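You operate a simulated robot arm through the tools that you are given. There is no shell and no other tool. Be economical: measure what you need, move in short steps, check, and stop when the job is done.

You are at the controls of a simulated robot arm. One attempt, no reset.

JOB
Take the medium yellow cone and put it on the grey-top table. Fetch the orange block and set it on the top of the blue table. Take the blue brush and leave it on the top of the grey bench. Fetch the brown cone and stand it on the top of the large brown box. Put the brown paper tube on the top of the white box by the aisle. Fetch the short grey tube and stand it on top of the film roll on the top of the low brown box left of the aisle. Put the yellow ring on the top of the low steel stand away on the top of the grey table. Count the yellow cones on the top of the low steel stand, then put as many of the grey bobbins from the top of the low steel stand on the top of the brown box behind the teal tray. Put the white ring on the top of the low steel stand away on the top of the grey table. Open the wire guide 27. Any order will do. Set down upright: medium yellow cone, brown cone, short grey tube, grey bobbin.

It is judged by the outcome, as a careful person would: the job done as asked, and still so three seconds after it is handed in. It fails if anything else is knocked over, pushed out of place, dropped, spilled or broken.

ROBOT AND FRAMES
A 6-joint arm with a two-finger gripper on a trunk, on a base that drives. Base frame: it is fixed to the floor where the robot stands at the start and does not move with it; the origin is under the middle of the robot, x ahead of it, y to its left, z up; the surface under the hand at the start is at about z = 0.7. Readings come in m, rad, newtons and seconds.
With the tool pointing down near the work surface it reaches from about 0.3 to 0.74 m from the robot's upright axis, wherever it stands. Its first joint turns from -2.897 to 2.897 rad. Places, roughly: blue brush (6x4x5 cm) [7.7, 0.2, 0.9]; brown cone (10x10x17 cm) [7.8, 0.1, 0.9]; brown paper tube (10x3x4 cm) [2.4, 0.9, 0.4]; film roll (6x6x13 cm) [5.2, 1.5, 0.5]; grey bobbin (5x5x17 cm) [2.1, -2.6, 0.7]; grey-top table [0.6, 1.9, 0.8]; medium yellow cone (11x11x18 cm) [0.6, -0.2, 0.8]; orange block (8x5x4 cm) [7.8, 0.9, 0.9]; short grey tube (5x5x9 cm) [1.8, 0.9, 0.5]; top of the blue table [6, 5, 0.8]; top of the brown box behind the teal tray [1.3, -1.6, 0.8]; top of the grey bench [7.9, 2.5, 0.9]; top of the grey table [2.1, 5, 0.8]; top of the large brown box [2.9, 0.4, 1]; top of the white box by the aisle [3, -0.2, 0.4]; white ring (4x4x2 cm) [2, -2.9, 0.6]; wire guide 27 [4.7, -4.3, 1.1]; yellow cone [2.25, -2.5, 0.75]; yellow ring (4x4x2 cm) [2, -2.7, 0.6]. Payload 1.57 kg.
The tool frame sits at the grasp point between the pads (the TCP): z along the fingers, y along the line on which they close. The tips reach 0.021 m beyond it. Largest opening 0.07 m; the body of the gripper starts 0.05 m behind the TCP.
Orientation is that of the tool frame in the base frame, as a unit quaternion [x, y, z, w]. With the fingers straight down and closing along the base's y, the tool's x points along the base's -x, its y along +y and its z along -z.

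CONTROLS
- The arm moves only by the tool servo_tool. Its argument "plan" is a list of rows, each an object of numbers (a shift or turn left out is 0, a gripper value left out holds the last): "gripper": the gripper command, from -1 (shut) to 1 (fully open), values between in proportion; "dx", "dy", "dz": the shift along the base's x, y, z in units of 20 mm (1.0 is 20 mm); "rx", "ry", "rz": the turn, a rotation vector about the base's x, y, z in units of 6 degrees (1.0 is 6 degrees). In form: [{"gripper": .., "dx": .., "dy": .., "dz": .., "rx": .., "ry": .., "rz": ..}, ...]. A call has 1 to 12 rows; each row shifts and turns the commanded pose from where the row before left it. A call with a number of a shift or a turn outside -1 to 1 is refused whole. Each row takes 0.2 s and may step no farther than 0.05 m and 0.15 rad from the row before; otherwise, or with a gripper value out of range, the whole call is refused. Where a pose cannot be reached the arm comes as near as it can. A force on the tool above 40 N (or 10 N above the force at the start of the call, whichever is more), or a blocked arm, ends the call early, and 0.2 s more pass. Each finger halts on what it meets, pressing with about 30 N; the grip force reading is that of the motor and also rises with nothing between the fingers. The clock runs only during rows and for 0.2 s after the last one: add rows that do not move to give the fingers time. It gives the time, the measured TCP pose, the force on the tool (base axes), the opening and the grip force at its end, in the units of the frame above (readings bear some noise), with the torque about the TCP (base axes, N m) and any sound that the robot's microphone picked up.
- Cameras (640 x 400 px; columns grow to the right, rows downward): "scene" is now at [0.0218, 0.1325, 1.4877]; the picture's right is [-0.27, -0.96, 0.00], its down [-0.65, 0.18, -0.74] and it looks along [0.71, -0.20, -0.67] (base axes); focal length 264 px, centre (320, 200). "wrist" rides on the gripper at [0.079, 0.004, -0.081] in the tool frame; the picture's right is [-0.05, 1.00, 0.00], its down [-0.67, -0.04, -0.74] and it looks along [-0.74, -0.04, 0.67] (tool axes); focal length 256 px, centre (320, 200). There is no depth. A picture from a camera that has moved, and an enlarged one, comes with that camera's place and axes in the base frame and with its lens.
- capture(camera): a new picture of that camera. No time passes.
- drive_base(legs): drives the robot by 1 to 6 legs, each [ahead, left, turn to the left] in m, m and rad, along the robot's own axes; the way and the turn of a leg run together, so that a leg with both is an arc; at most 1.5 m and 3.142 rad a leg. The arm and the cameras ride along, it lands a little off, and it stops where it bumps. It gives what a move gives.
- turn_head(pan, tilt): turns the head with the scene camera to pan (to the left, within 2.705 rad either way) and tilt (down, from -0.506 to 1.204), counted from straight ahead of the robot. It gives what a move gives.
- zoom(camera, box): a new picture of the part [left, top, right, bottom] of that camera's present view, enlarged. No time passes.
- sign_off(): hands the job in; it is judged then, once.

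Work in short steps. Places have to be worked out from the pictures, the camera data and where the tool is seen: move nearer, look again, correct. Check each grasp and each placing, and mend what went wrong. You have 535 turns and 326 pictures in all, those below and enlarged ones among them. Open the gripper and draw the arm clear of the work before you hand the job in, unless the task says otherwise.

The tools are called after "Emit:" by a JSON object that holds its "name" and its "arguments". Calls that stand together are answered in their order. servo_tool: Moves the arm, as the interface text tells. Its arguments: {"type":"object","properties":{"plan":{"type":"array"}},"required":["plan"]} The other tools are called the same way: drive_base (legs) drives the base; turn_head (pan, tilt) turns the head that bears the scene camera; capture (camera) takes a picture; zoom (camera, box) takes an enlarged picture of a part of a camera's view; sign_off () hands the job in.

At the start:

```text
time_s: 0.0
ee_pos: [0.5412, -0.0898, 0.9697]
orientation: [0.0, 1.0, 0.0, 0.0]
force: [-0.5, 0.9, -0.7]
torque: [-0.01, 0.01, 0.03]
grip_width: 0.07
gripper_force: 0.0
robot x, y, heading: [0.0013, -0.0016, -0.001]
head pan, tilt: [-0.272, 0.733]
```

scene: 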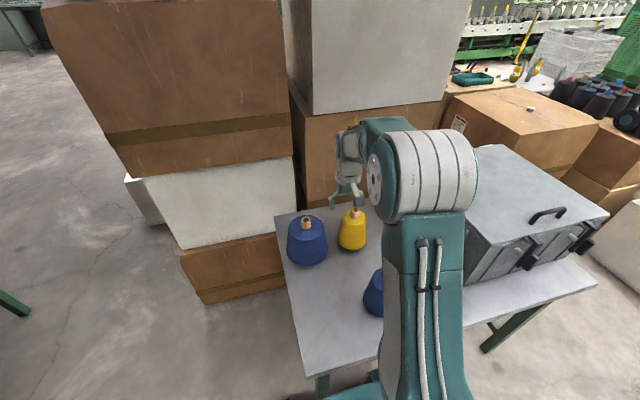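
wrist: 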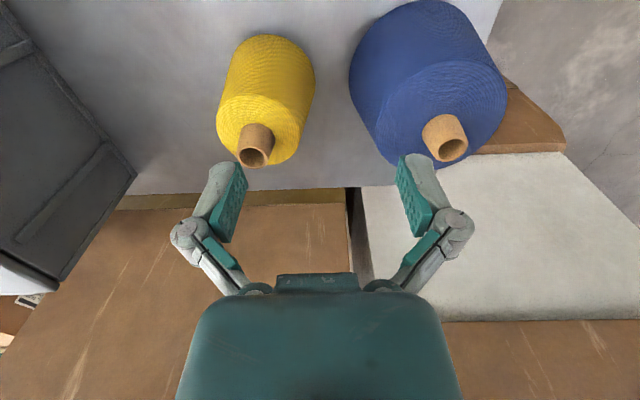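

The yellow cone's tip works out near (0.59, -0.15, 0.88) in both views. Before moving I look around to learn the layout.

Emit:
{"name": "turn_head", "arguments": {"pan": 1.2, "tilt": 0.5}}

Emit:
{"name": "capture", "arguments": {"camera": "scene"}}

Emit:
{"name": "turn_head", "arguments": {"pan": 0.3, "tilt": 0.3}}

Emit:
{"name": "capture", "arguments": {"camera": "scene"}}

Emit:
{"name": "turn_head", "arguments": {"pan": -0.9, "tilt": 0.4}}

Emit:
{"name": "capture", "arguments": {"camera": "scene"}}

Emit:
{"name": "turn_head", "arguments": {"pan": -2.2, "tilt": 0.5}}

Emit:
{"name": "capture", "arguments": {"camera": "scene"}}

Emit:
{"name": "turn_head", "arguments": {"pan": 2.5, "tilt": 0.5}}

Emit:
{"name": "capture", "arguments": {"camera": "scene"}}

```text
time_s: 1.6
ee_pos: [0.541, -0.0892, 0.9697]
orientation: [0.0, 1.0, -0.001, 0.0]
force: [0.4, 0.7, -0.5]
torque: [0.02, -0.03, -0.02]
grip_width: 0.07
gripper_force: 0.2
robot x, y, heading: [-0.0, 0.0, 0.001]
head pan, tilt: [1.201, 0.499]
```

```text
323 pictures are left
camera scene: at [-0.0258, 0.2399, 1.5083], right [0.93, -0.36, 0.0], down [-0.17, -0.45, -0.88], along [0.32, 0.82, -0.48], focal length 264 px, centre (320, 200)
```

scene: 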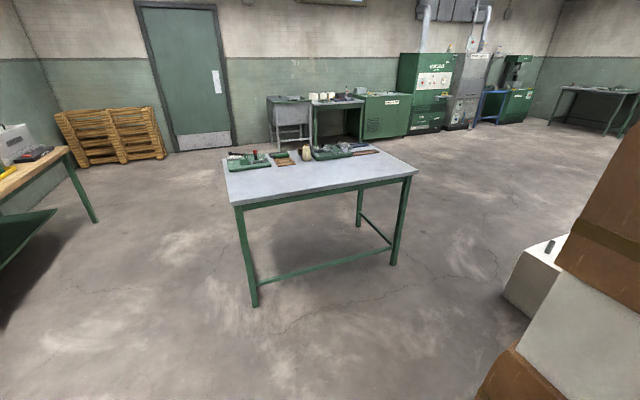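

```text
time_s: 2.8
ee_pos: [0.541, -0.0899, 0.9703]
orientation: [0.001, 1.0, -0.001, 0.0]
force: [-0.4, 0.6, 0.6]
torque: [-0.02, 0.01, 0.0]
grip_width: 0.0698
gripper_force: 0.0
robot x, y, heading: [0.0019, -0.0029, -0.003]
head pan, tilt: [0.3, 0.3]
```

```text
322 pictures are left
camera scene: at [0.0305, 0.1827, 1.5266], right [0.3, -0.95, 0.0], down [-0.28, -0.09, -0.95], along [0.91, 0.28, -0.3], focal length 264 px, centre (320, 200)
```

scene: 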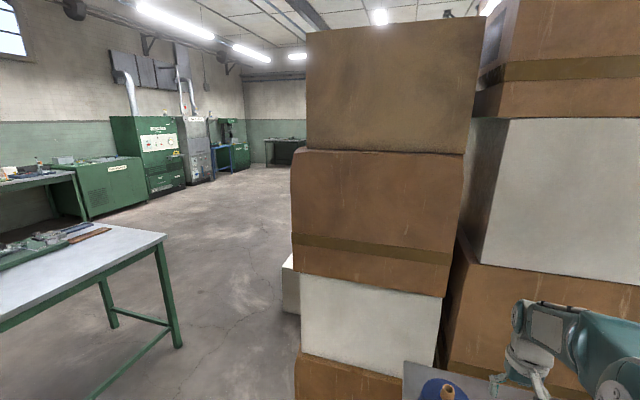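

```text
time_s: 4.2
ee_pos: [0.5397, -0.0902, 0.9687]
orientation: [-0.001, 1.0, 0.001, 0.0]
force: [-0.4, 0.8, 1.2]
torque: [-0.01, 0.02, -0.01]
grip_width: 0.07
gripper_force: 0.2
robot x, y, heading: [-0.0012, -0.0033, -0.003]
head pan, tilt: [-0.901, 0.4]
```

```text
321 pictures are left
camera scene: at [-0.0011, 0.0824, 1.5175], right [-0.78, -0.62, 0.0], down [-0.24, 0.3, -0.92], along [0.57, -0.72, -0.39], focal length 264 px, centre (320, 200)
```

scene: 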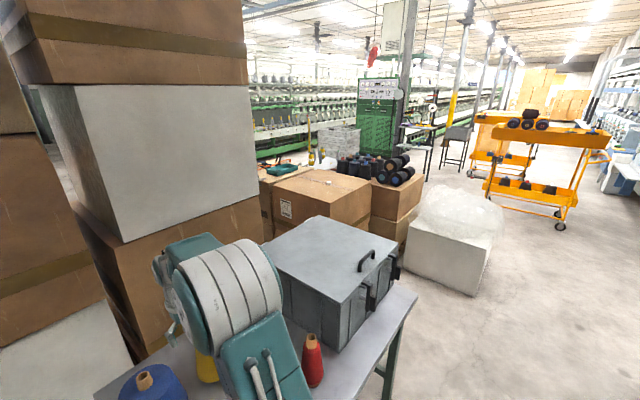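

```text
time_s: 5.7
ee_pos: [0.5397, -0.0901, 0.97]
orientation: [0.0, 1.0, 0.0, 0.0]
force: [0.4, 0.2, 0.1]
torque: [0.01, -0.01, 0.01]
grip_width: 0.0699
gripper_force: 0.1
robot x, y, heading: [0.0004, 0.0003, 0.001]
head pan, tilt: [-2.201, 0.499]
```

```text
320 pictures are left
camera scene: at [-0.1123, 0.0814, 1.5085], right [-0.81, 0.59, 0.0], down [0.28, 0.39, -0.88], along [-0.52, -0.71, -0.48], focal length 264 px, centre (320, 200)
```

scene: 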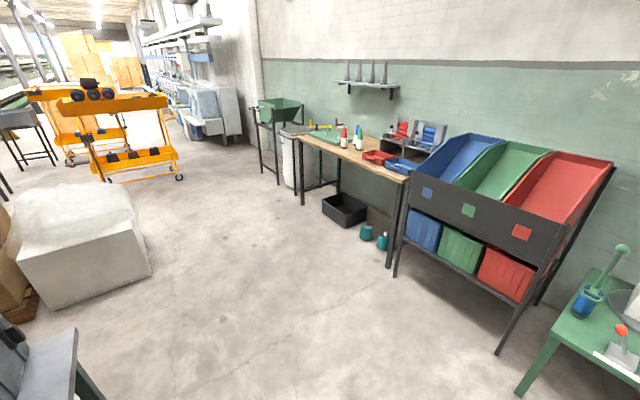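

```text
time_s: 9.4
ee_pos: [0.5401, -0.089, 0.97]
orientation: [0.001, 1.0, 0.001, 0.0]
force: [-0.9, -0.5, 0.0]
torque: [-0.01, 0.01, 0.03]
grip_width: 0.0696
gripper_force: 0.1
robot x, y, heading: [-0.0027, 0.0024, -0.0]
head pan, tilt: [2.499, 0.499]
```

```text
319 pictures are left
camera scene: at [-0.1316, 0.2096, 1.5084], right [0.6, 0.8, 0.0], down [0.38, -0.29, -0.88], along [-0.7, 0.53, -0.48], focal length 264 px, centre (320, 200)
```

scene: 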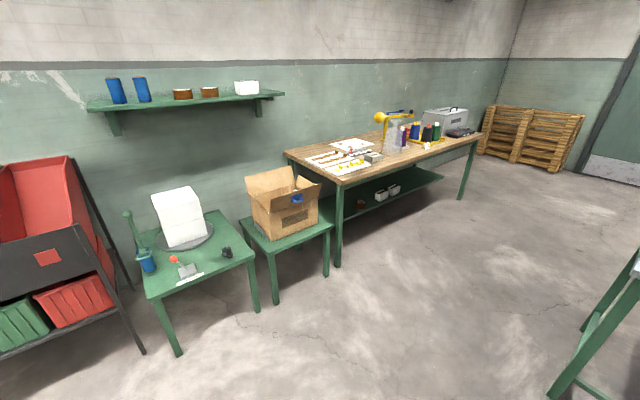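

The first table sits to the robot's front, with the grey-top table to its left. I move above the yellow cone's tip and look from the wrist.

Emit:
{"name": "servo_tool", "arguments": {"plan": [{"gripper": 1, "dx": 0.9, "dy": -0.95}, {"dx": 0.85, "dy": -0.95}, {"dx": 0.85, "dy": -0.95, "dz": -0.5}, {"dz": -0.5}, {}]}}

Emit:
{"name": "capture", "arguments": {"camera": "wrist"}}

Emit:
{"name": "turn_head", "arguments": {"pan": -0.1, "tilt": 0.8}}

Emit:
{"name": "capture", "arguments": {"camera": "scene"}}

```text
time_s: 10.6
ee_pos: [0.5914, -0.1469, 0.9495]
orientation: [0.0, 1.0, 0.0, 0.0]
force: [-0.2, 0.4, -0.1]
torque: [0.04, -0.01, -0.04]
grip_width: 0.0699
gripper_force: 0.0
robot x, y, heading: [-0.0005, -0.0044, -0.001]
head pan, tilt: [2.499, 0.499]
```

```text
318 pictures are left
camera wrist: at [0.5126, -0.1424, 1.0312], right [0.05, 1.0, 0.0], down [0.67, -0.04, 0.74], along [0.74, -0.04, -0.67], focal length 256 px, centre (320, 200)
```

wrist: 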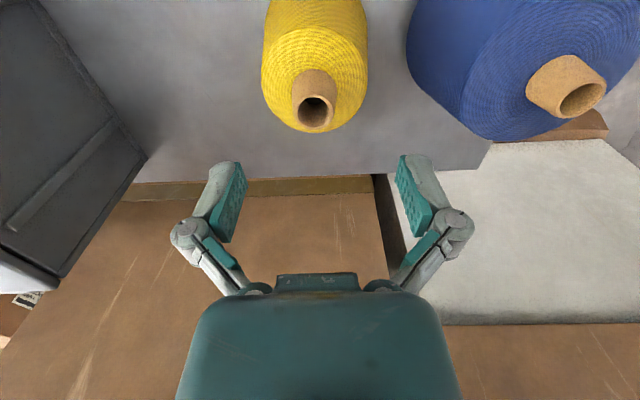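

```text
time_s: 12.9
ee_pos: [0.5916, -0.1466, 0.9495]
orientation: [0.0, 1.0, 0.0, 0.0]
force: [0.4, 0.2, -0.3]
torque: [-0.01, -0.02, -0.02]
grip_width: 0.0699
gripper_force: 0.1
robot x, y, heading: [0.0006, -0.0023, 0.002]
head pan, tilt: [-0.099, 0.799]
```

```text
317 pictures are left
camera scene: at [0.0218, 0.1466, 1.4823], right [-0.1, -1.0, 0.0], down [-0.71, 0.07, -0.7], along [0.69, -0.07, -0.72], focal length 264 px, centre (320, 200)
```

scene: 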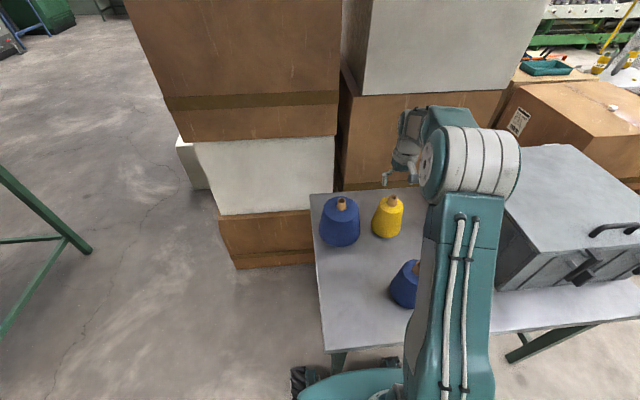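

The cone's tip is at about (0.598, -0.149, 0.868). I go down most of the way and check the fingers around it.

Emit:
{"name": "servo_tool", "arguments": {"plan": [{"gripper": 1, "dx": 0.35, "dy": -0.15, "dz": -1}, {"dz": -1}, {"dz": -1}, {"dz": -0.8}, {}]}}

Emit:
{"name": "capture", "arguments": {"camera": "wrist"}}

Emit:
{"name": "zoom", "arguments": {"camera": "scene", "box": [320, 150, 480, 250]}}

```text
time_s: 14.1
ee_pos: [0.5982, -0.1505, 0.8726]
orientation: [0.0, 1.0, 0.0, 0.0]
force: [0.6, -0.4, -0.5]
torque: [-0.02, -0.01, -0.01]
grip_width: 0.0699
gripper_force: 0.1
robot x, y, heading: [0.0015, 0.0028, -0.0]
head pan, tilt: [-0.099, 0.799]
```

```text
316 pictures are left
camera wrist: at [0.5197, -0.1447, 0.9553], right [0.05, 1.0, 0.0], down [0.67, -0.04, 0.74], along [0.74, -0.04, -0.67], focal length 256 px, centre (320, 200)
```

wrist: 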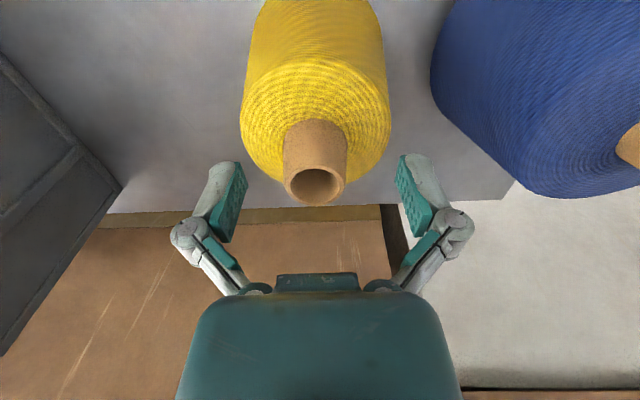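

```text
4.00 times, centred on (400, 200) of scene
camera zoom: at [0.022, 0.1466, 1.4823], right [-0.1, -1.0, 0.0], down [-0.71, 0.07, -0.7], along [0.69, -0.07, -0.72], focal length 1055 px, centre (0, 200)
```

zoom: 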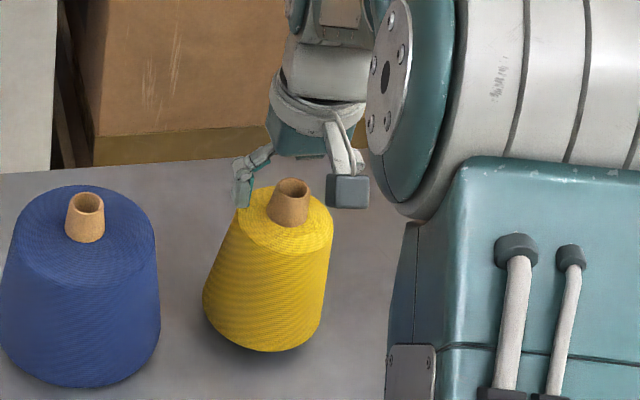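

The tube fits between the fingers and sticks out about 2.5 cm. I go down 5 mm more, nudge forward, and close.

Emit:
{"name": "servo_tool", "arguments": {"plan": [{"gripper": 1, "dx": 0.2, "dz": -0.3}, {"gripper": -1}, {}, {}, {}]}}

Emit:
{"name": "servo_tool", "arguments": {"plan": [{"dz": 1}, {"dz": 1}, {}]}}

Emit:
{"name": "capture", "arguments": {"camera": "wrist"}}

Emit:
{"name": "capture", "arguments": {"camera": "scene"}}

```text
time_s: 15.3
ee_pos: [0.6032, -0.1511, 0.8698]
orientation: [0.0, 1.0, -0.002, 0.003]
force: [-0.4, -6.7, 30.7]
torque: [-0.13, -0.3, 0.09]
grip_width: 0.0316
gripper_force: 29.8
robot x, y, heading: [0.0005, -0.0014, -0.003]
head pan, tilt: [-0.099, 0.799]
```

```text
time_s: 16.1
ee_pos: [0.6035, -0.1493, 0.9077]
orientation: [0.0, 1.0, -0.001, -0.001]
force: [0.6, 0.6, 0.6]
torque: [-0.04, 0.03, 0.01]
grip_width: 0.0003
gripper_force: 28.6
robot x, y, heading: [0.004, -0.0039, -0.0]
head pan, tilt: [-0.099, 0.799]
```

```text
314 pictures are left
camera wrist: at [0.5247, -0.1438, 0.9891], right [0.05, 1.0, 0.0], down [0.67, -0.04, 0.74], along [0.74, -0.04, -0.67], focal length 256 px, centre (320, 200)
```

wrist: 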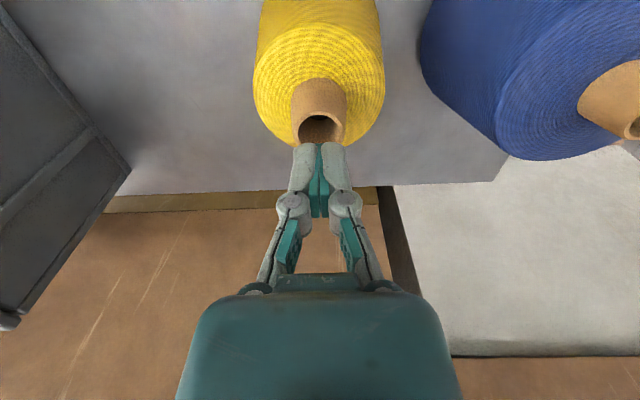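

```text
313 pictures are left
camera scene: at [0.022, 0.1468, 1.4823], right [-0.1, -1.0, 0.0], down [-0.71, 0.07, -0.7], along [0.69, -0.07, -0.72], focal length 264 px, centre (320, 200)
```

scene: 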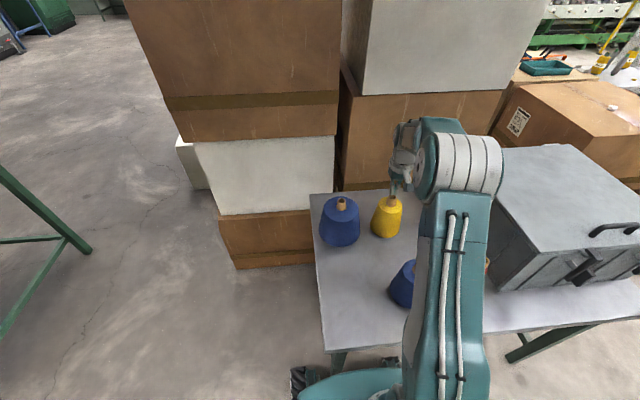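

The fingers slipped off: pooling the wrist views puts the tip at about (0.593, -0.147, 0.882), 1 cm nearer and higher than I took. I lift, open, correct and look before closing.

Emit:
{"name": "servo_tool", "arguments": {"plan": [{"dz": 1}, {"gripper": 1, "dx": -0.5, "dy": 0.1}, {}, {"dz": -1}, {"dz": -1}, {"dz": -0.3}, {}]}}

Emit:
{"name": "capture", "arguments": {"camera": "wrist"}}

Emit:
{"name": "zoom", "arguments": {"camera": "scene", "box": [320, 150, 480, 250]}}

```text
time_s: 17.7
ee_pos: [0.5934, -0.1478, 0.8807]
orientation: [0.0, 1.0, 0.0, -0.001]
force: [0.4, -0.2, 0.4]
torque: [0.0, 0.05, 0.01]
grip_width: 0.0698
gripper_force: 0.3
robot x, y, heading: [-0.0005, 0.0023, 0.001]
head pan, tilt: [-0.099, 0.799]
```

```text
312 pictures are left
camera wrist: at [0.5143, -0.1431, 0.9632], right [0.05, 1.0, 0.0], down [0.67, -0.04, 0.74], along [0.74, -0.04, -0.67], focal length 256 px, centre (320, 200)
```

wrist: 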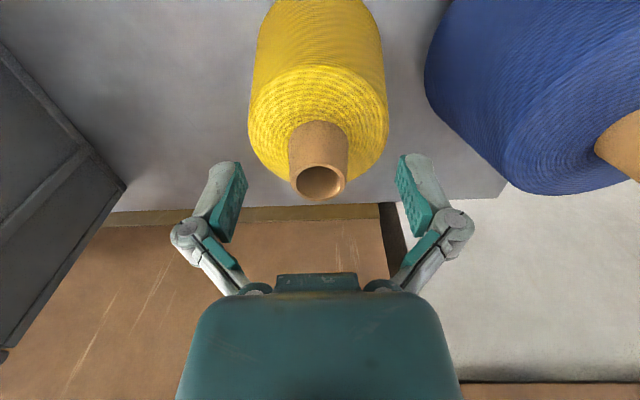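

```text
4.00 times, centred on (400, 200) of scene
camera zoom: at [0.0219, 0.1465, 1.4823], right [-0.1, -1.0, 0.0], down [-0.71, 0.07, -0.7], along [0.69, -0.07, -0.72], focal length 1055 px, centre (0, 200)
```

zoom: 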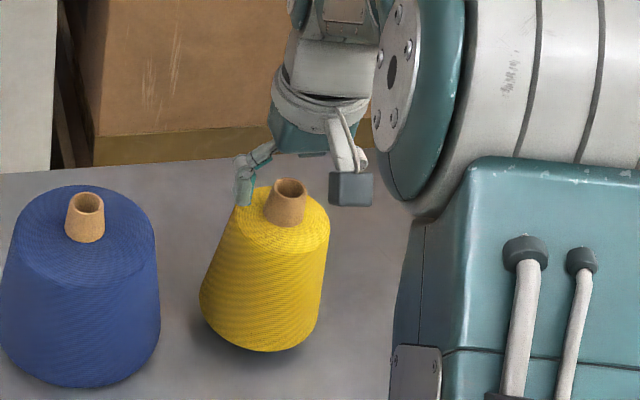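

The ring now sits exactly at the TCP with the tips just above the yarn. I close and test-lift.

Emit:
{"name": "servo_tool", "arguments": {"plan": [{"gripper": -1}, {}, {}, {}]}}

Emit:
{"name": "servo_tool", "arguments": {"plan": [{"dz": 0.5}, {"dz": 1}, {}]}}

Emit:
{"name": "capture", "arguments": {"camera": "scene"}}

```text
time_s: 18.7
ee_pos: [0.5935, -0.1492, 0.8834]
orientation: [0.001, 1.0, -0.002, 0.002]
force: [-1.9, -2.7, 27.2]
torque: [-0.03, -0.25, -0.03]
grip_width: 0.0289
gripper_force: 29.9
robot x, y, heading: [0.0035, -0.0, -0.002]
head pan, tilt: [-0.099, 0.799]
```

```text
time_s: 19.5
ee_pos: [0.5942, -0.1462, 0.9104]
orientation: [-0.001, 1.0, 0.0, -0.001]
force: [-0.6, -0.3, -5.9]
torque: [0.02, 0.06, 0.03]
grip_width: 0.0289
gripper_force: 30.0
robot x, y, heading: [0.0016, -0.0009, 0.001]
head pan, tilt: [-0.099, 0.799]
```

```text
310 pictures are left
camera scene: at [0.0224, 0.1465, 1.4823], right [-0.1, -1.0, 0.0], down [-0.71, 0.07, -0.7], along [0.69, -0.07, -0.72], focal length 264 px, centre (320, 200)
```

scene: 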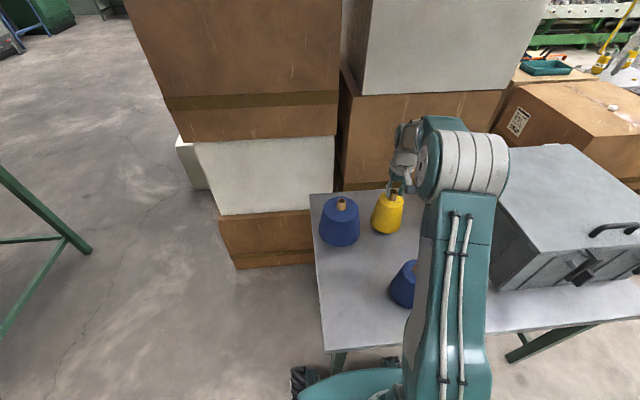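

The cone is held (about 6 N). I lift it high, well clear of the blue cones.

Emit:
{"name": "servo_tool", "arguments": {"plan": [{"dz": 1}, {"dz": 1}, {"dz": 1}, {"dz": 1}, {"dz": 1}, {"dz": 1}, {"dz": 1}, {"dz": 1}, {"dz": 1}, {"dz": 1}]}}

Emit:
{"name": "drive_base", "arguments": {"legs": [[-0.4, 0, 0]]}}

Emit:
{"name": "capture", "arguments": {"camera": "scene"}}

```text
time_s: 21.7
ee_pos: [0.5939, -0.1481, 1.1123]
orientation: [0.0, 1.0, 0.0, 0.0]
force: [-0.3, -0.4, -6.1]
torque: [0.01, 0.07, 0.04]
grip_width: 0.0289
gripper_force: 29.7
robot x, y, heading: [0.0017, 0.0031, -0.002]
head pan, tilt: [-0.099, 0.799]
```

```text
time_s: 24.2
ee_pos: [0.1944, -0.1495, 1.1107]
orientation: [0.002, 1.0, 0.0, -0.001]
force: [-0.2, -1.0, -5.4]
torque: [0.02, 0.06, 0.0]
grip_width: 0.0291
gripper_force: 30.4
robot x, y, heading: [-0.3966, 0.0021, 0.0]
head pan, tilt: [-0.099, 0.799]
```

```text
309 pictures are left
camera scene: at [-0.3765, 0.1468, 1.4823], right [-0.1, -0.99, 0.0], down [-0.71, 0.07, -0.7], along [0.69, -0.07, -0.72], focal length 264 px, centre (320, 200)
```

scene: 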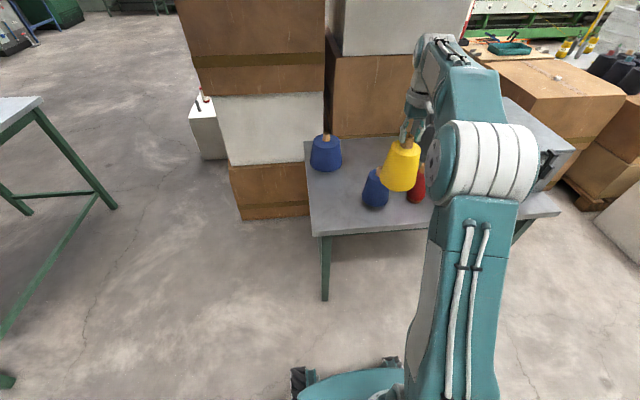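

Everything on the table still stands. I turn left and drive toward the grey-top table in steps.

Emit:
{"name": "drive_base", "arguments": {"legs": [[0, 0, 1.571], [0.6, 0, 0], [0, -0.85, 0]]}}

Emit:
{"name": "turn_head", "arguments": {"pan": 0.2, "tilt": 0.7}}

Emit:
{"name": "capture", "arguments": {"camera": "scene"}}

```text
time_s: 35.5
ee_pos: [0.6009, 1.1928, 1.1114]
orientation: [-0.707, 0.707, 0.0, 0.0]
force: [0.7, 0.0, -5.9]
torque: [-0.03, 0.0, 0.0]
grip_width: 0.0287
gripper_force: 30.1
robot x, y, heading: [0.4488, 0.6025, 1.571]
head pan, tilt: [-0.099, 0.799]
```

```text
time_s: 36.4
ee_pos: [0.6005, 1.1919, 1.1123]
orientation: [0.707, -0.707, 0.001, 0.0]
force: [0.9, 0.6, -5.1]
torque: [-0.09, 0.03, 0.0]
grip_width: 0.029
gripper_force: 29.9
robot x, y, heading: [0.4548, 0.6008, 1.572]
head pan, tilt: [0.201, 0.7]
```

```text
308 pictures are left
camera scene: at [0.2811, 0.6269, 1.4905], right [0.98, 0.2, 0.0], down [0.13, -0.63, -0.76], along [-0.15, 0.75, -0.65], focal length 264 px, centre (320, 200)
```

scene: 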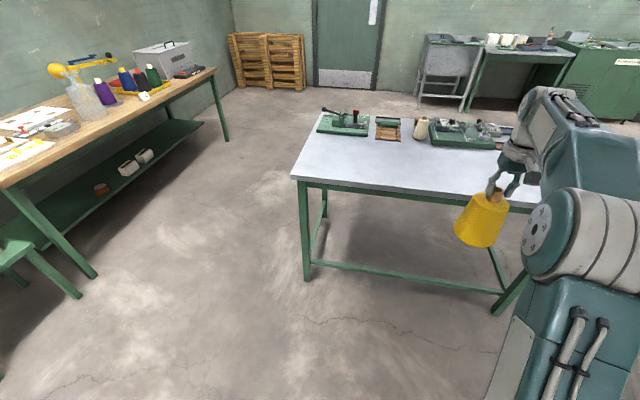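

The table top appears to be at z≈0.78 with its near edge at y≈1.57. I drive 0.55 m ahead so the cone hangs over clear surface.

Emit:
{"name": "drive_base", "arguments": {"legs": [[0.55, 0, 0]]}}

Emit:
{"name": "turn_head", "arguments": {"pan": -0.2, "tilt": 0.8}}

Emit:
{"name": "capture", "arguments": {"camera": "scene"}}

Emit:
{"name": "capture", "arguments": {"camera": "wrist"}}

```text
time_s: 39.5
ee_pos: [0.603, 1.7493, 1.113]
orientation: [-0.706, 0.708, 0.0, 0.001]
force: [0.2, -0.5, -5.7]
torque: [-0.04, 0.0, 0.02]
grip_width: 0.0289
gripper_force: 30.0
robot x, y, heading: [0.4514, 1.1584, 1.571]
head pan, tilt: [0.201, 0.7]
```

```text
time_s: 40.4
ee_pos: [0.6034, 1.7485, 1.1125]
orientation: [-0.707, 0.707, 0.001, 0.001]
force: [0.6, 0.2, -6.8]
torque: [-0.05, -0.04, 0.0]
grip_width: 0.0289
gripper_force: 30.4
robot x, y, heading: [0.4522, 1.158, 1.569]
head pan, tilt: [-0.201, 0.799]
```

```text
307 pictures are left
camera scene: at [0.3156, 1.1799, 1.4823], right [0.98, -0.2, 0.0], down [-0.14, -0.7, -0.7], along [0.14, 0.68, -0.72], focal length 264 px, centre (320, 200)
```

scene: 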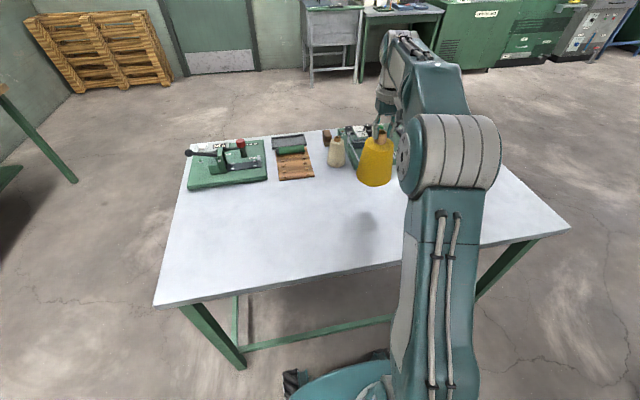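

```text
306 pictures are left
camera wrist: at [0.5995, 1.6695, 1.1945], right [-1.0, 0.06, 0.0], down [0.04, 0.67, 0.75], along [0.04, 0.74, -0.67], focal length 256 px, centre (320, 200)
```

wrist: 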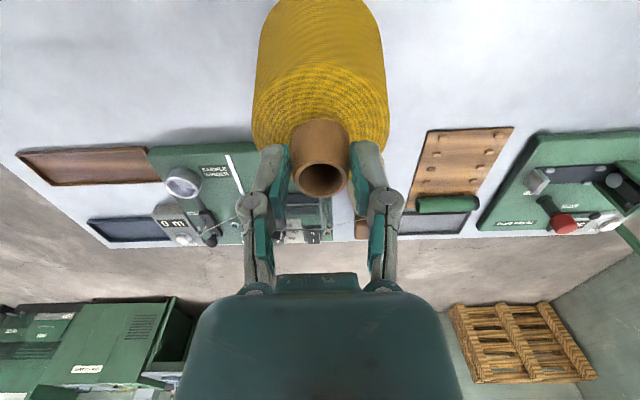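

The spot below is clear, with the nearest tray about 0.2 m farther. I lower the cone, slowing near the surface.

Emit:
{"name": "servo_tool", "arguments": {"plan": [{"dz": -1}, {"dz": -1}, {"dz": -1}, {"dz": -1}, {"dz": -1}, {"dz": -1}, {}]}}

Emit:
{"name": "capture", "arguments": {"camera": "scene"}}

```text
time_s: 41.8
ee_pos: [0.602, 1.7499, 1.0117]
orientation: [-0.707, 0.708, 0.006, 0.009]
force: [-2.7, -9.3, 16.1]
torque: [-0.72, 0.5, 0.12]
grip_width: 0.0333
gripper_force: 29.8
robot x, y, heading: [0.4526, 1.1567, 1.567]
head pan, tilt: [-0.201, 0.799]
stopped in row 6: the force on the tool passed its limit at 89 N (the readings are from after the stop); the commanded pose is now the measured one
```

```text
305 pictures are left
camera scene: at [0.3149, 1.1775, 1.4824], right [0.98, -0.2, 0.0], down [-0.14, -0.7, -0.7], along [0.14, 0.68, -0.72], focal length 264 px, centre (320, 200)
```

scene: 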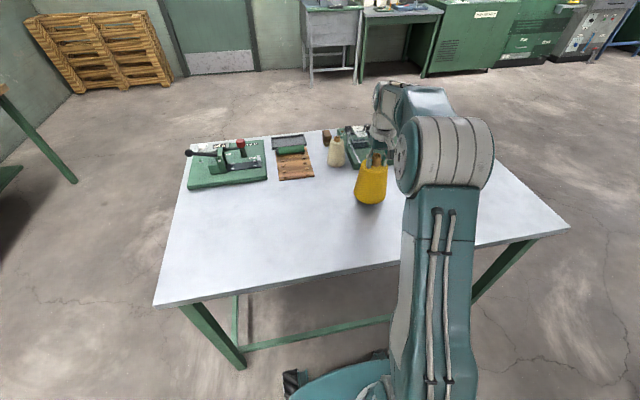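

The cone touched down at a higher surface than I reckoned (about 0.83). I look closely before letting go.

Emit:
{"name": "zoom", "arguments": {"camera": "scene", "box": [300, 110, 460, 210]}}

Emit:
{"name": "capture", "arguments": {"camera": "wrist"}}

```text
4.00 times, centred on (380, 160) of scene
camera zoom: at [0.3149, 1.1775, 1.4824], right [0.98, -0.2, 0.0], down [-0.14, -0.7, -0.7], along [0.14, 0.68, -0.72], focal length 1055 px, centre (80, 360)
```

zoom: 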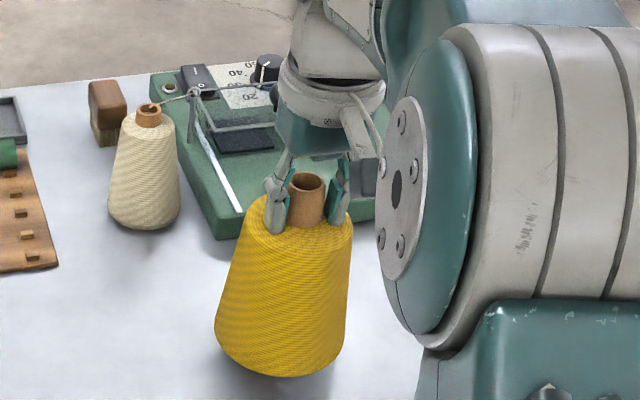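

```text
303 pictures are left
camera wrist: at [0.5993, 1.6693, 1.0913], right [-1.0, 0.06, 0.0], down [0.03, 0.65, 0.76], along [0.04, 0.76, -0.65], focal length 256 px, centre (320, 200)
```

wrist: 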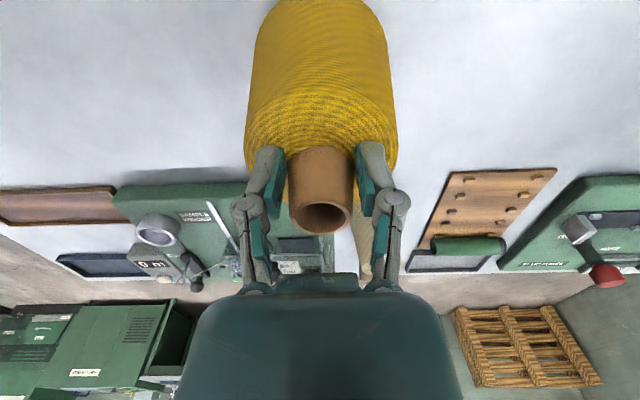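

The cone stands on the table with the fingers now low on its tube. I open, then rise straight up.

Emit:
{"name": "servo_tool", "arguments": {"plan": [{"dz": 0.1}, {"gripper": 0}, {"gripper": 1}, {}, {}]}}

Emit:
{"name": "servo_tool", "arguments": {"plan": [{"dz": 0.5}, {"dz": 1}, {"dz": 1}, {"dz": 1}, {"dz": 1}, {"dz": 1}, {"dz": 1}]}}

Emit:
{"name": "zoom", "arguments": {"camera": "scene", "box": [260, 110, 500, 260]}}

```text
time_s: 43.0
ee_pos: [0.6038, 1.7501, 1.0126]
orientation: [-0.706, 0.708, 0.005, 0.009]
force: [-0.7, -1.2, 0.0]
torque: [-0.02, 0.0, -0.03]
grip_width: 0.0699
gripper_force: 0.1
robot x, y, heading: [0.4578, 1.1561, 1.57]
head pan, tilt: [-0.201, 0.799]
```

```text
time_s: 44.6
ee_pos: [0.6051, 1.75, 1.1423]
orientation: [-0.707, 0.707, 0.005, 0.009]
force: [-0.4, 0.0, 0.5]
torque: [0.02, -0.02, 0.03]
grip_width: 0.0699
gripper_force: 0.0
robot x, y, heading: [0.4516, 1.1575, 1.57]
head pan, tilt: [-0.201, 0.799]
```

```text
2.67 times, centred on (380, 185) of scene
camera zoom: at [0.3154, 1.1795, 1.4823], right [0.98, -0.2, 0.0], down [-0.14, -0.7, -0.7], along [0.14, 0.68, -0.72], focal length 703 px, centre (160, 240)
```

zoom: 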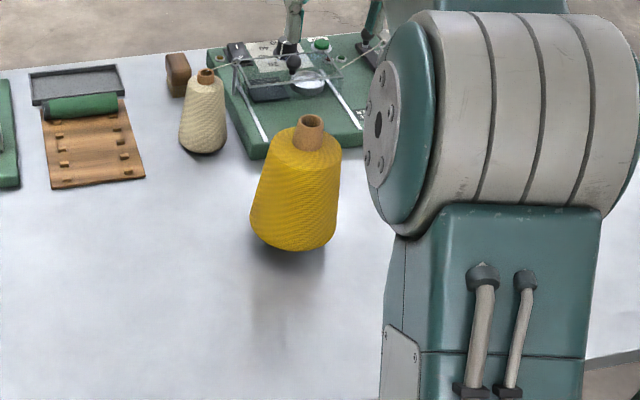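

The yellow cone stands. I back off slightly, turn to face down the aisle (+x), and look for the grey tube and paper tube.

Emit:
{"name": "drive_base", "arguments": {"legs": [[-0.1, 0, 0], [0, 0, -1.571]]}}

Emit:
{"name": "turn_head", "arguments": {"pan": -0.2, "tilt": 0.5}}

Emit:
{"name": "capture", "arguments": {"camera": "scene"}}

```text
time_s: 49.6
ee_pos: [1.0439, 0.9, 1.1415]
orientation: [0.007, 1.0, -0.003, 0.009]
force: [0.5, 0.0, -0.5]
torque: [0.0, 0.01, 0.03]
grip_width: 0.0702
gripper_force: 0.1
robot x, y, heading: [0.4535, 1.0566, -0.013]
head pan, tilt: [-0.201, 0.799]
```

```text
time_s: 50.4
ee_pos: [1.044, 0.8993, 1.1419]
orientation: [0.006, 1.0, -0.003, 0.011]
force: [0.4, 0.2, -0.2]
torque: [0.02, 0.02, -0.01]
grip_width: 0.07
gripper_force: 0.1
robot x, y, heading: [0.4519, 1.059, -0.023]
head pan, tilt: [-0.201, 0.499]
```

```text
301 pictures are left
camera scene: at [0.4862, 1.1931, 1.5082], right [-0.21, -0.98, 0.0], down [-0.47, 0.1, -0.88], along [0.86, -0.19, -0.48], focal length 264 px, centre (320, 200)
```

scene: 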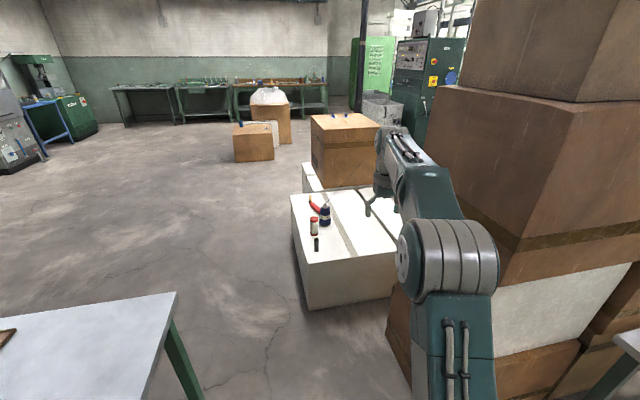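

I zoom in on the white box and its items.

Emit:
{"name": "zoom", "arguments": {"camera": "scene", "box": [270, 150, 430, 250]}}

Emit:
{"name": "zoom", "arguments": {"camera": "scene", "box": [200, 60, 360, 160]}}

```text
4.00 times, centred on (350, 200) of scene
camera zoom: at [0.4862, 1.1931, 1.5082], right [-0.21, -0.98, 0.0], down [-0.47, 0.1, -0.88], along [0.86, -0.19, -0.48], focal length 1055 px, centre (200, 200)
```

zoom: 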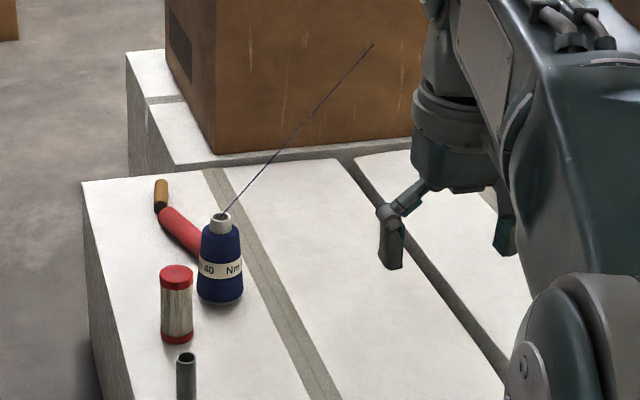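

```text
4.00 times, centred on (280, 110) of scene
camera zoom: at [0.4862, 1.1931, 1.5082], right [-0.21, -0.98, 0.0], down [-0.47, 0.1, -0.88], along [0.86, -0.19, -0.48], focal length 1055 px, centre (480, 560)
```

zoom: 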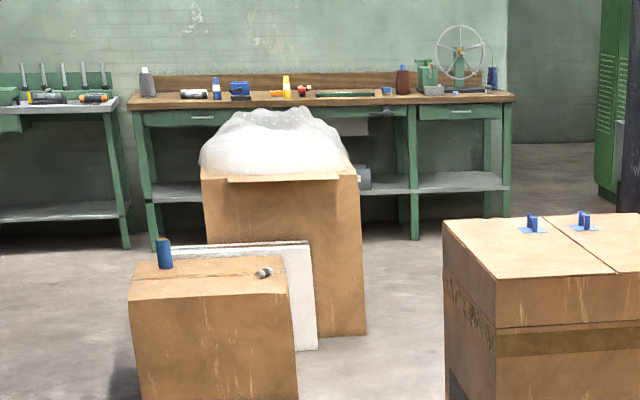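

The grey tube stands near (1.79, 0.93) on the white low box; the brown paper tube lies near (2.44, 0.85) touching a red handle. I drive closer.

Emit:
{"name": "drive_base", "arguments": {"legs": [[0, 0, 0.02], [0.7, 0.08, 0]]}}

Emit:
{"name": "turn_head", "arguments": {"pan": 0.05, "tilt": 1.0}}

Emit:
{"name": "capture", "arguments": {"camera": "scene"}}

Emit:
{"name": "capture", "arguments": {"camera": "wrist"}}

```text
time_s: 54.6
ee_pos: [1.7432, 0.9926, 1.1409]
orientation: [0.0, 1.0, -0.003, 0.011]
force: [0.3, 0.5, -0.4]
torque: [0.02, -0.02, -0.01]
grip_width: 0.0704
gripper_force: 0.0
robot x, y, heading: [1.1502, 1.1398, 0.005]
head pan, tilt: [-0.201, 0.499]
```

```text
time_s: 55.5
ee_pos: [1.7422, 0.9908, 1.1426]
orientation: [-0.001, 1.0, -0.003, 0.011]
force: [-1.1, -0.2, -0.2]
torque: [-0.01, 0.02, 0.02]
grip_width: 0.0701
gripper_force: 0.1
robot x, y, heading: [1.1516, 1.1426, 0.004]
head pan, tilt: [0.051, 1.0]
```

```text
298 pictures are left
camera scene: at [1.1613, 1.2982, 1.4673], right [0.05, -1.0, 0.0], down [-0.84, -0.04, -0.54], along [0.54, 0.03, -0.84], focal length 264 px, centre (320, 200)
```

scene: 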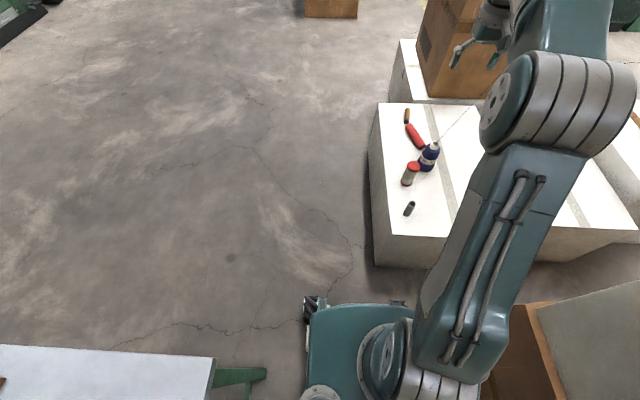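

```text
297 pictures are left
camera wrist: at [1.6618, 0.9967, 1.2223], right [0.05, 1.0, 0.0], down [0.65, -0.03, 0.76], along [0.76, -0.04, -0.65], focal length 256 px, centre (320, 200)
```

wrist: 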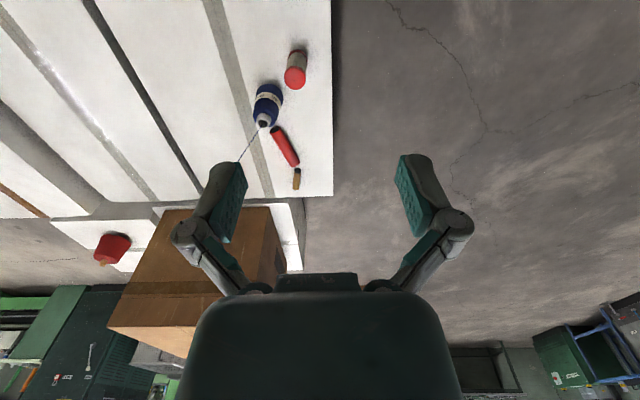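

Grey tube is near (1.770, 0.94), top about z=0.52. I creep 8 cm nearer, straighten the tool and descend over it in stages.

Emit:
{"name": "drive_base", "arguments": {"legs": [[0.08, 0, 0]]}}

Emit:
{"name": "servo_tool", "arguments": {"plan": [{"dx": -0.7, "dy": -0.6, "dz": -1, "ry": 0.21}, {"dx": -0.7, "dy": -0.6, "dz": -1}, {"dx": -0.5, "dy": -0.7, "dz": -1}, {"dx": -0.5, "dy": -0.5, "dz": -1}, {"dz": -1}, {"dz": -1}, {"dz": -1}, {"dz": -1}, {"dz": -1}, {"dz": -1}, {"dz": -1}, {"dz": -1}]}}

Emit:
{"name": "servo_tool", "arguments": {"plan": [{"dz": -1}, {"dz": -1}, {"dz": -1}, {"dz": -1}, {"dz": -1}, {"dz": -1}, {"dz": -1}, {"dz": -1}]}}

Emit:
{"name": "capture", "arguments": {"camera": "wrist"}}

Emit:
{"name": "capture", "arguments": {"camera": "scene"}}

```text
time_s: 56.6
ee_pos: [1.8231, 0.9937, 1.1425]
orientation: [-0.002, 1.0, -0.002, 0.01]
force: [0.4, 0.1, -0.4]
torque: [-0.01, -0.03, 0.0]
grip_width: 0.07
gripper_force: 0.0
robot x, y, heading: [1.2315, 1.1349, 0.004]
head pan, tilt: [0.051, 1.0]
```

```text
time_s: 59.2
ee_pos: [1.7741, 0.9448, 0.9033]
orientation: [-0.003, 1.0, -0.003, 0.0]
force: [-0.3, -0.2, 0.3]
torque: [-0.01, 0.01, 0.0]
grip_width: 0.0699
gripper_force: 0.1
robot x, y, heading: [1.2321, 1.1423, 0.003]
head pan, tilt: [0.051, 1.0]
```

```text
time_s: 61.0
ee_pos: [1.773, 0.9463, 0.7423]
orientation: [-0.003, 1.0, -0.002, -0.001]
force: [-0.4, -0.6, 0.0]
torque: [0.0, -0.03, 0.01]
grip_width: 0.07
gripper_force: 0.2
robot x, y, heading: [1.2292, 1.1418, 0.004]
head pan, tilt: [0.051, 1.0]
```

```text
296 pictures are left
camera wrist: at [1.6956, 0.951, 0.8243], right [0.05, 1.0, 0.0], down [0.67, -0.03, 0.74], along [0.74, -0.04, -0.67], focal length 256 px, centre (320, 200)
```

wrist: 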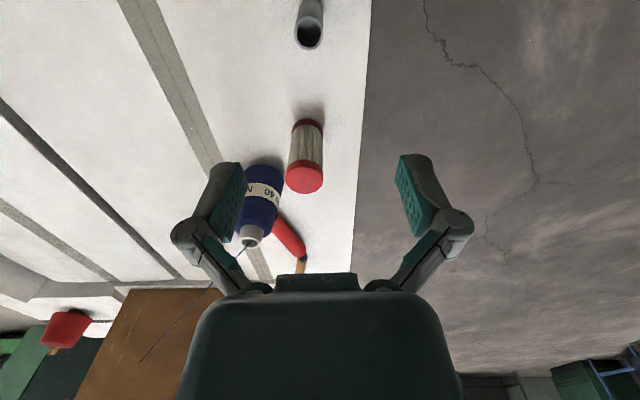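

```text
295 pictures are left
camera scene: at [1.2414, 1.298, 1.4673], right [0.06, -1.0, 0.0], down [-0.84, -0.05, -0.54], along [0.54, 0.03, -0.84], focal length 264 px, centre (320, 200)
```

scene: 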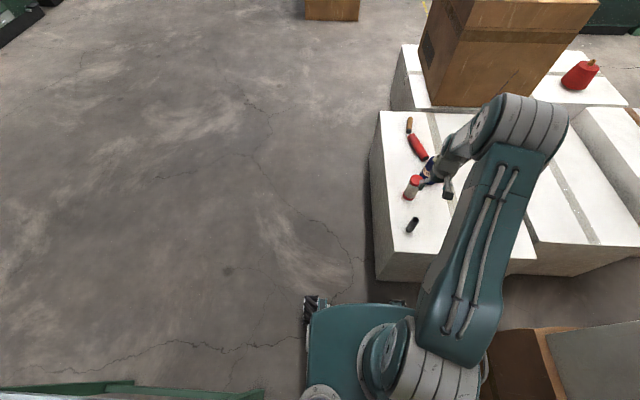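

Tube ring is about (1.776, 0.935). I descend 0.19 m further and check.

Emit:
{"name": "servo_tool", "arguments": {"plan": [{"dy": -0.5, "dz": -1, "dx": 0.1}, {"dz": -1}, {"dz": -1}, {"dz": -1}, {"dz": -1}, {"dz": -1}, {"dz": -1}, {"dz": -1}, {"dz": -1}, {"dz": -0.5}, {}]}}

Emit:
{"name": "capture", "arguments": {"camera": "wrist"}}

Emit:
{"name": "zoom", "arguments": {"camera": "scene", "box": [360, 160, 520, 260]}}

```text
time_s: 63.4
ee_pos: [1.7769, 0.9336, 0.5528]
orientation: [-0.002, 1.0, -0.002, 0.0]
force: [0.1, -0.2, 0.5]
torque: [-0.01, 0.01, -0.02]
grip_width: 0.0701
gripper_force: 0.0
robot x, y, heading: [1.2293, 1.1379, 0.004]
head pan, tilt: [0.051, 1.0]
```

```text
294 pictures are left
camera wrist: at [1.6977, 0.9389, 0.6339], right [0.05, 1.0, 0.0], down [0.67, -0.03, 0.74], along [0.74, -0.04, -0.67], focal length 256 px, centre (320, 200)
```

wrist: 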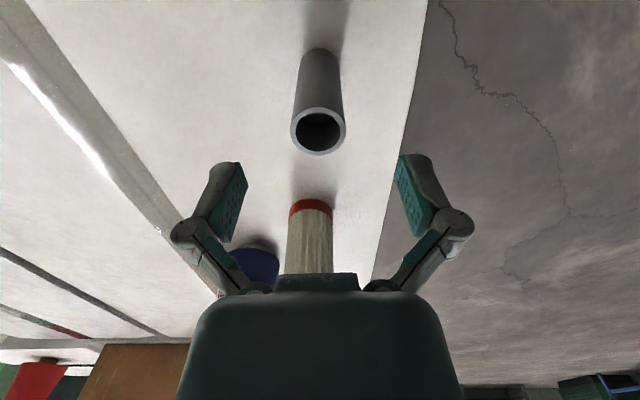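

```text
4.00 times, centred on (440, 210) of scene
camera zoom: at [1.2416, 1.2979, 1.4673], right [0.06, -1.0, 0.0], down [-0.84, -0.05, -0.54], along [0.54, 0.03, -0.84], focal length 1055 px, centre (-160, 160)
```

zoom: 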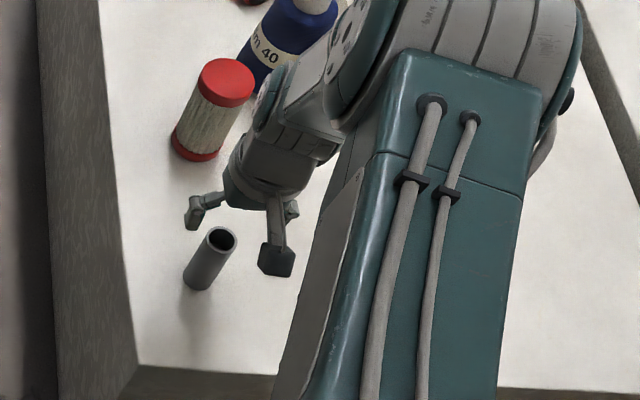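

The ring is at about (1.780, 0.934, 0.506). I descend to z=0.486 and close on the tube.

Emit:
{"name": "servo_tool", "arguments": {"plan": [{"dx": 0.15, "dz": -1}, {"dz": -1}, {"dz": -1}, {"dz": -0.35}, {}, {"gripper": -1}, {}, {}, {}]}}

Emit:
{"name": "servo_tool", "arguments": {"plan": [{"dz": 1}, {"dz": 1}, {}]}}

Emit:
{"name": "capture", "arguments": {"camera": "wrist"}}

Emit:
{"name": "zoom", "arguments": {"camera": "scene", "box": [360, 160, 520, 260]}}

```text
time_s: 65.4
ee_pos: [1.7811, 0.9344, 0.4866]
orientation: [-0.002, 1.0, -0.003, 0.001]
force: [2.8, -1.2, 14.1]
torque: [-0.11, -0.19, -0.02]
grip_width: 0.0301
gripper_force: 29.7
robot x, y, heading: [1.2341, 1.1401, 0.007]
head pan, tilt: [0.051, 1.0]
```

```text
time_s: 66.2
ee_pos: [1.7797, 0.9355, 0.5264]
orientation: [-0.002, 1.0, -0.002, -0.001]
force: [0.1, -0.6, -0.4]
torque: [0.0, 0.01, 0.0]
grip_width: 0.0304
gripper_force: 30.3
robot x, y, heading: [1.229, 1.1375, 0.006]
head pan, tilt: [0.051, 1.0]
```

```text
292 pictures are left
camera wrist: at [1.7001, 0.9395, 0.6077], right [0.05, 1.0, 0.0], down [0.67, -0.03, 0.74], along [0.74, -0.04, -0.67], focal length 256 px, centre (320, 200)
```

wrist: 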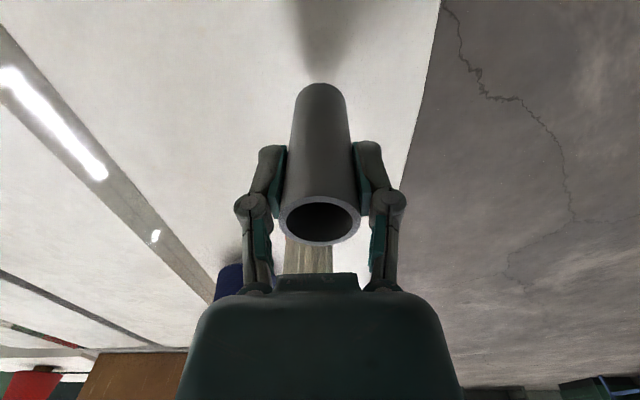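

```text
4.00 times, centred on (440, 210) of scene
camera zoom: at [1.2416, 1.2979, 1.4673], right [0.06, -1.0, 0.0], down [-0.84, -0.05, -0.54], along [0.54, 0.03, -0.84], focal length 1055 px, centre (-160, 160)
```

zoom: 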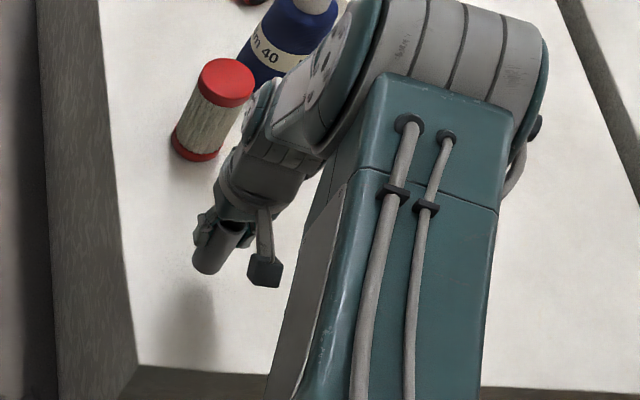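

The tube is gripped upright. I raise it to travel height, then slide left and drive up the aisle.

Emit:
{"name": "servo_tool", "arguments": {"plan": [{"dz": 1}, {"dz": 1}, {"dz": 1}, {"dz": 1}, {"dz": 1}, {"dz": 1}, {"dz": 1}, {"dz": 1}, {"dz": 1}, {"dz": 1}, {"dz": 1}, {"dz": 1}]}}

Emit:
{"name": "servo_tool", "arguments": {"plan": [{"dz": 1}, {"dz": 1}, {"dz": 1}, {"dz": 1}, {"dz": 1}, {"dz": 1}, {"dz": 1}, {"dz": 1}]}}

Emit:
{"name": "drive_base", "arguments": {"legs": [[-0.1, 0.0, 0], [0, 0.5, 0], [1.5, 0, 0]]}}

Emit:
{"name": "turn_head", "arguments": {"pan": 0.0, "tilt": 0.5}}

Emit:
{"name": "capture", "arguments": {"camera": "scene"}}

```text
time_s: 68.8
ee_pos: [1.7784, 0.9369, 0.765]
orientation: [-0.003, 1.0, -0.001, -0.002]
force: [0.4, 0.4, -0.4]
torque: [-0.02, -0.02, 0.0]
grip_width: 0.0303
gripper_force: 30.0
robot x, y, heading: [1.2292, 1.1401, 0.005]
head pan, tilt: [0.051, 1.0]
```

```text
time_s: 70.6
ee_pos: [1.7804, 0.9356, 0.9274]
orientation: [-0.003, 1.0, -0.002, 0.0]
force: [0.6, -0.4, -0.4]
torque: [-0.02, -0.01, -0.01]
grip_width: 0.0304
gripper_force: 29.9
robot x, y, heading: [1.2334, 1.1411, 0.01]
head pan, tilt: [0.051, 1.0]
```

```text
time_s: 73.3
ee_pos: [1.6894, 1.2184, 0.9402]
orientation: [-0.032, 0.999, -0.029, 0.003]
force: [0.1, -0.8, -1.0]
torque: [0.05, 0.02, 0.01]
grip_width: 0.0304
gripper_force: 30.4
robot x, y, heading: [1.1336, 1.3456, 0.068]
head pan, tilt: [0.051, 1.0]
stopped in leg 2: the robot was blocked; the commanded pose is now the measured one
```

```text
time_s: 74.2
ee_pos: [1.6904, 1.2161, 0.9393]
orientation: [-0.031, 0.999, -0.027, 0.003]
force: [0.2, -0.2, -1.3]
torque: [0.0, -0.01, 0.04]
grip_width: 0.0305
gripper_force: 30.0
robot x, y, heading: [1.1367, 1.3463, 0.065]
head pan, tilt: [0.0, 0.499]
```

```text
290 pictures are left
camera scene: at [1.1654, 1.4655, 1.5112], right [0.06, -1.0, -0.03], down [-0.48, -0.01, -0.87], along [0.87, 0.07, -0.48], focal length 264 px, centre (320, 200)
```

scene: 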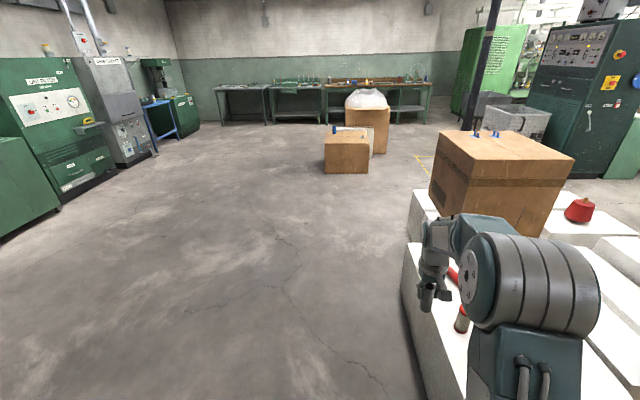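

I bumped the grey-top table's corner sideways. I ease off to the right at once and check the table and cone.

Emit:
{"name": "drive_base", "arguments": {"legs": [[0, -0.15, -0.06]]}}

Emit:
{"name": "turn_head", "arguments": {"pan": 1.9, "tilt": 0.7}}

Emit:
{"name": "capture", "arguments": {"camera": "scene"}}

```text
time_s: 75.6
ee_pos: [1.6856, 1.0535, 0.9401]
orientation: [-0.003, 1.0, -0.031, 0.002]
force: [0.3, -0.1, 0.3]
torque: [-0.01, 0.03, -0.02]
grip_width: 0.0305
gripper_force: 30.2
robot x, y, heading: [1.1393, 1.2111, 0.007]
head pan, tilt: [0.0, 0.499]
```

```text
time_s: 77.5
ee_pos: [1.685, 1.0418, 0.9385]
orientation: [-0.003, 1.0, -0.025, 0.002]
force: [0.5, -0.1, -0.2]
torque: [-0.03, 0.0, -0.01]
grip_width: 0.0305
gripper_force: 30.1
robot x, y, heading: [1.1401, 1.2073, 0.007]
head pan, tilt: [1.901, 0.7]
```

```text
289 pictures are left
camera scene: at [1.0517, 1.4408, 1.491], right [0.94, 0.33, 0.0], down [0.21, -0.61, -0.77], along [-0.25, 0.72, -0.64], focal length 264 px, centre (320, 200)
```

scene: 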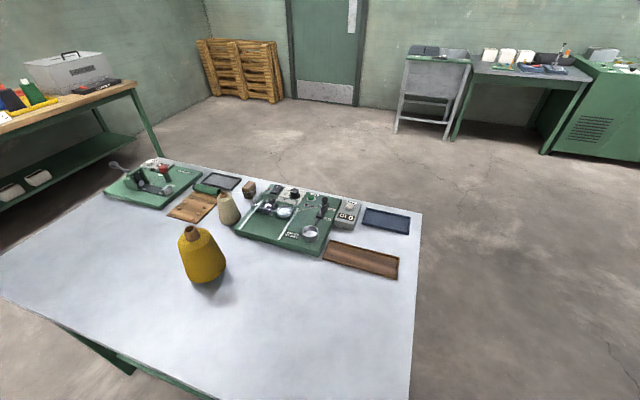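

The cone and table are unmoved. I thread the gap between table corner and white box with a diagonal heading.

Emit:
{"name": "drive_base", "arguments": {"legs": [[0.02, -0.14, 0], [0, 0, 0.7], [0.9, 0, 0]]}}

```text
time_s: 85.0
ee_pos: [2.3557, 1.8923, 0.9371]
orientation: [-0.353, 0.935, -0.023, 0.01]
force: [0.1, -0.1, 0.0]
torque: [-0.01, 0.01, -0.02]
grip_width: 0.0301
gripper_force: 30.1
robot x, y, heading: [1.8391, 1.6584, 0.722]
head pan, tilt: [1.901, 0.7]
```

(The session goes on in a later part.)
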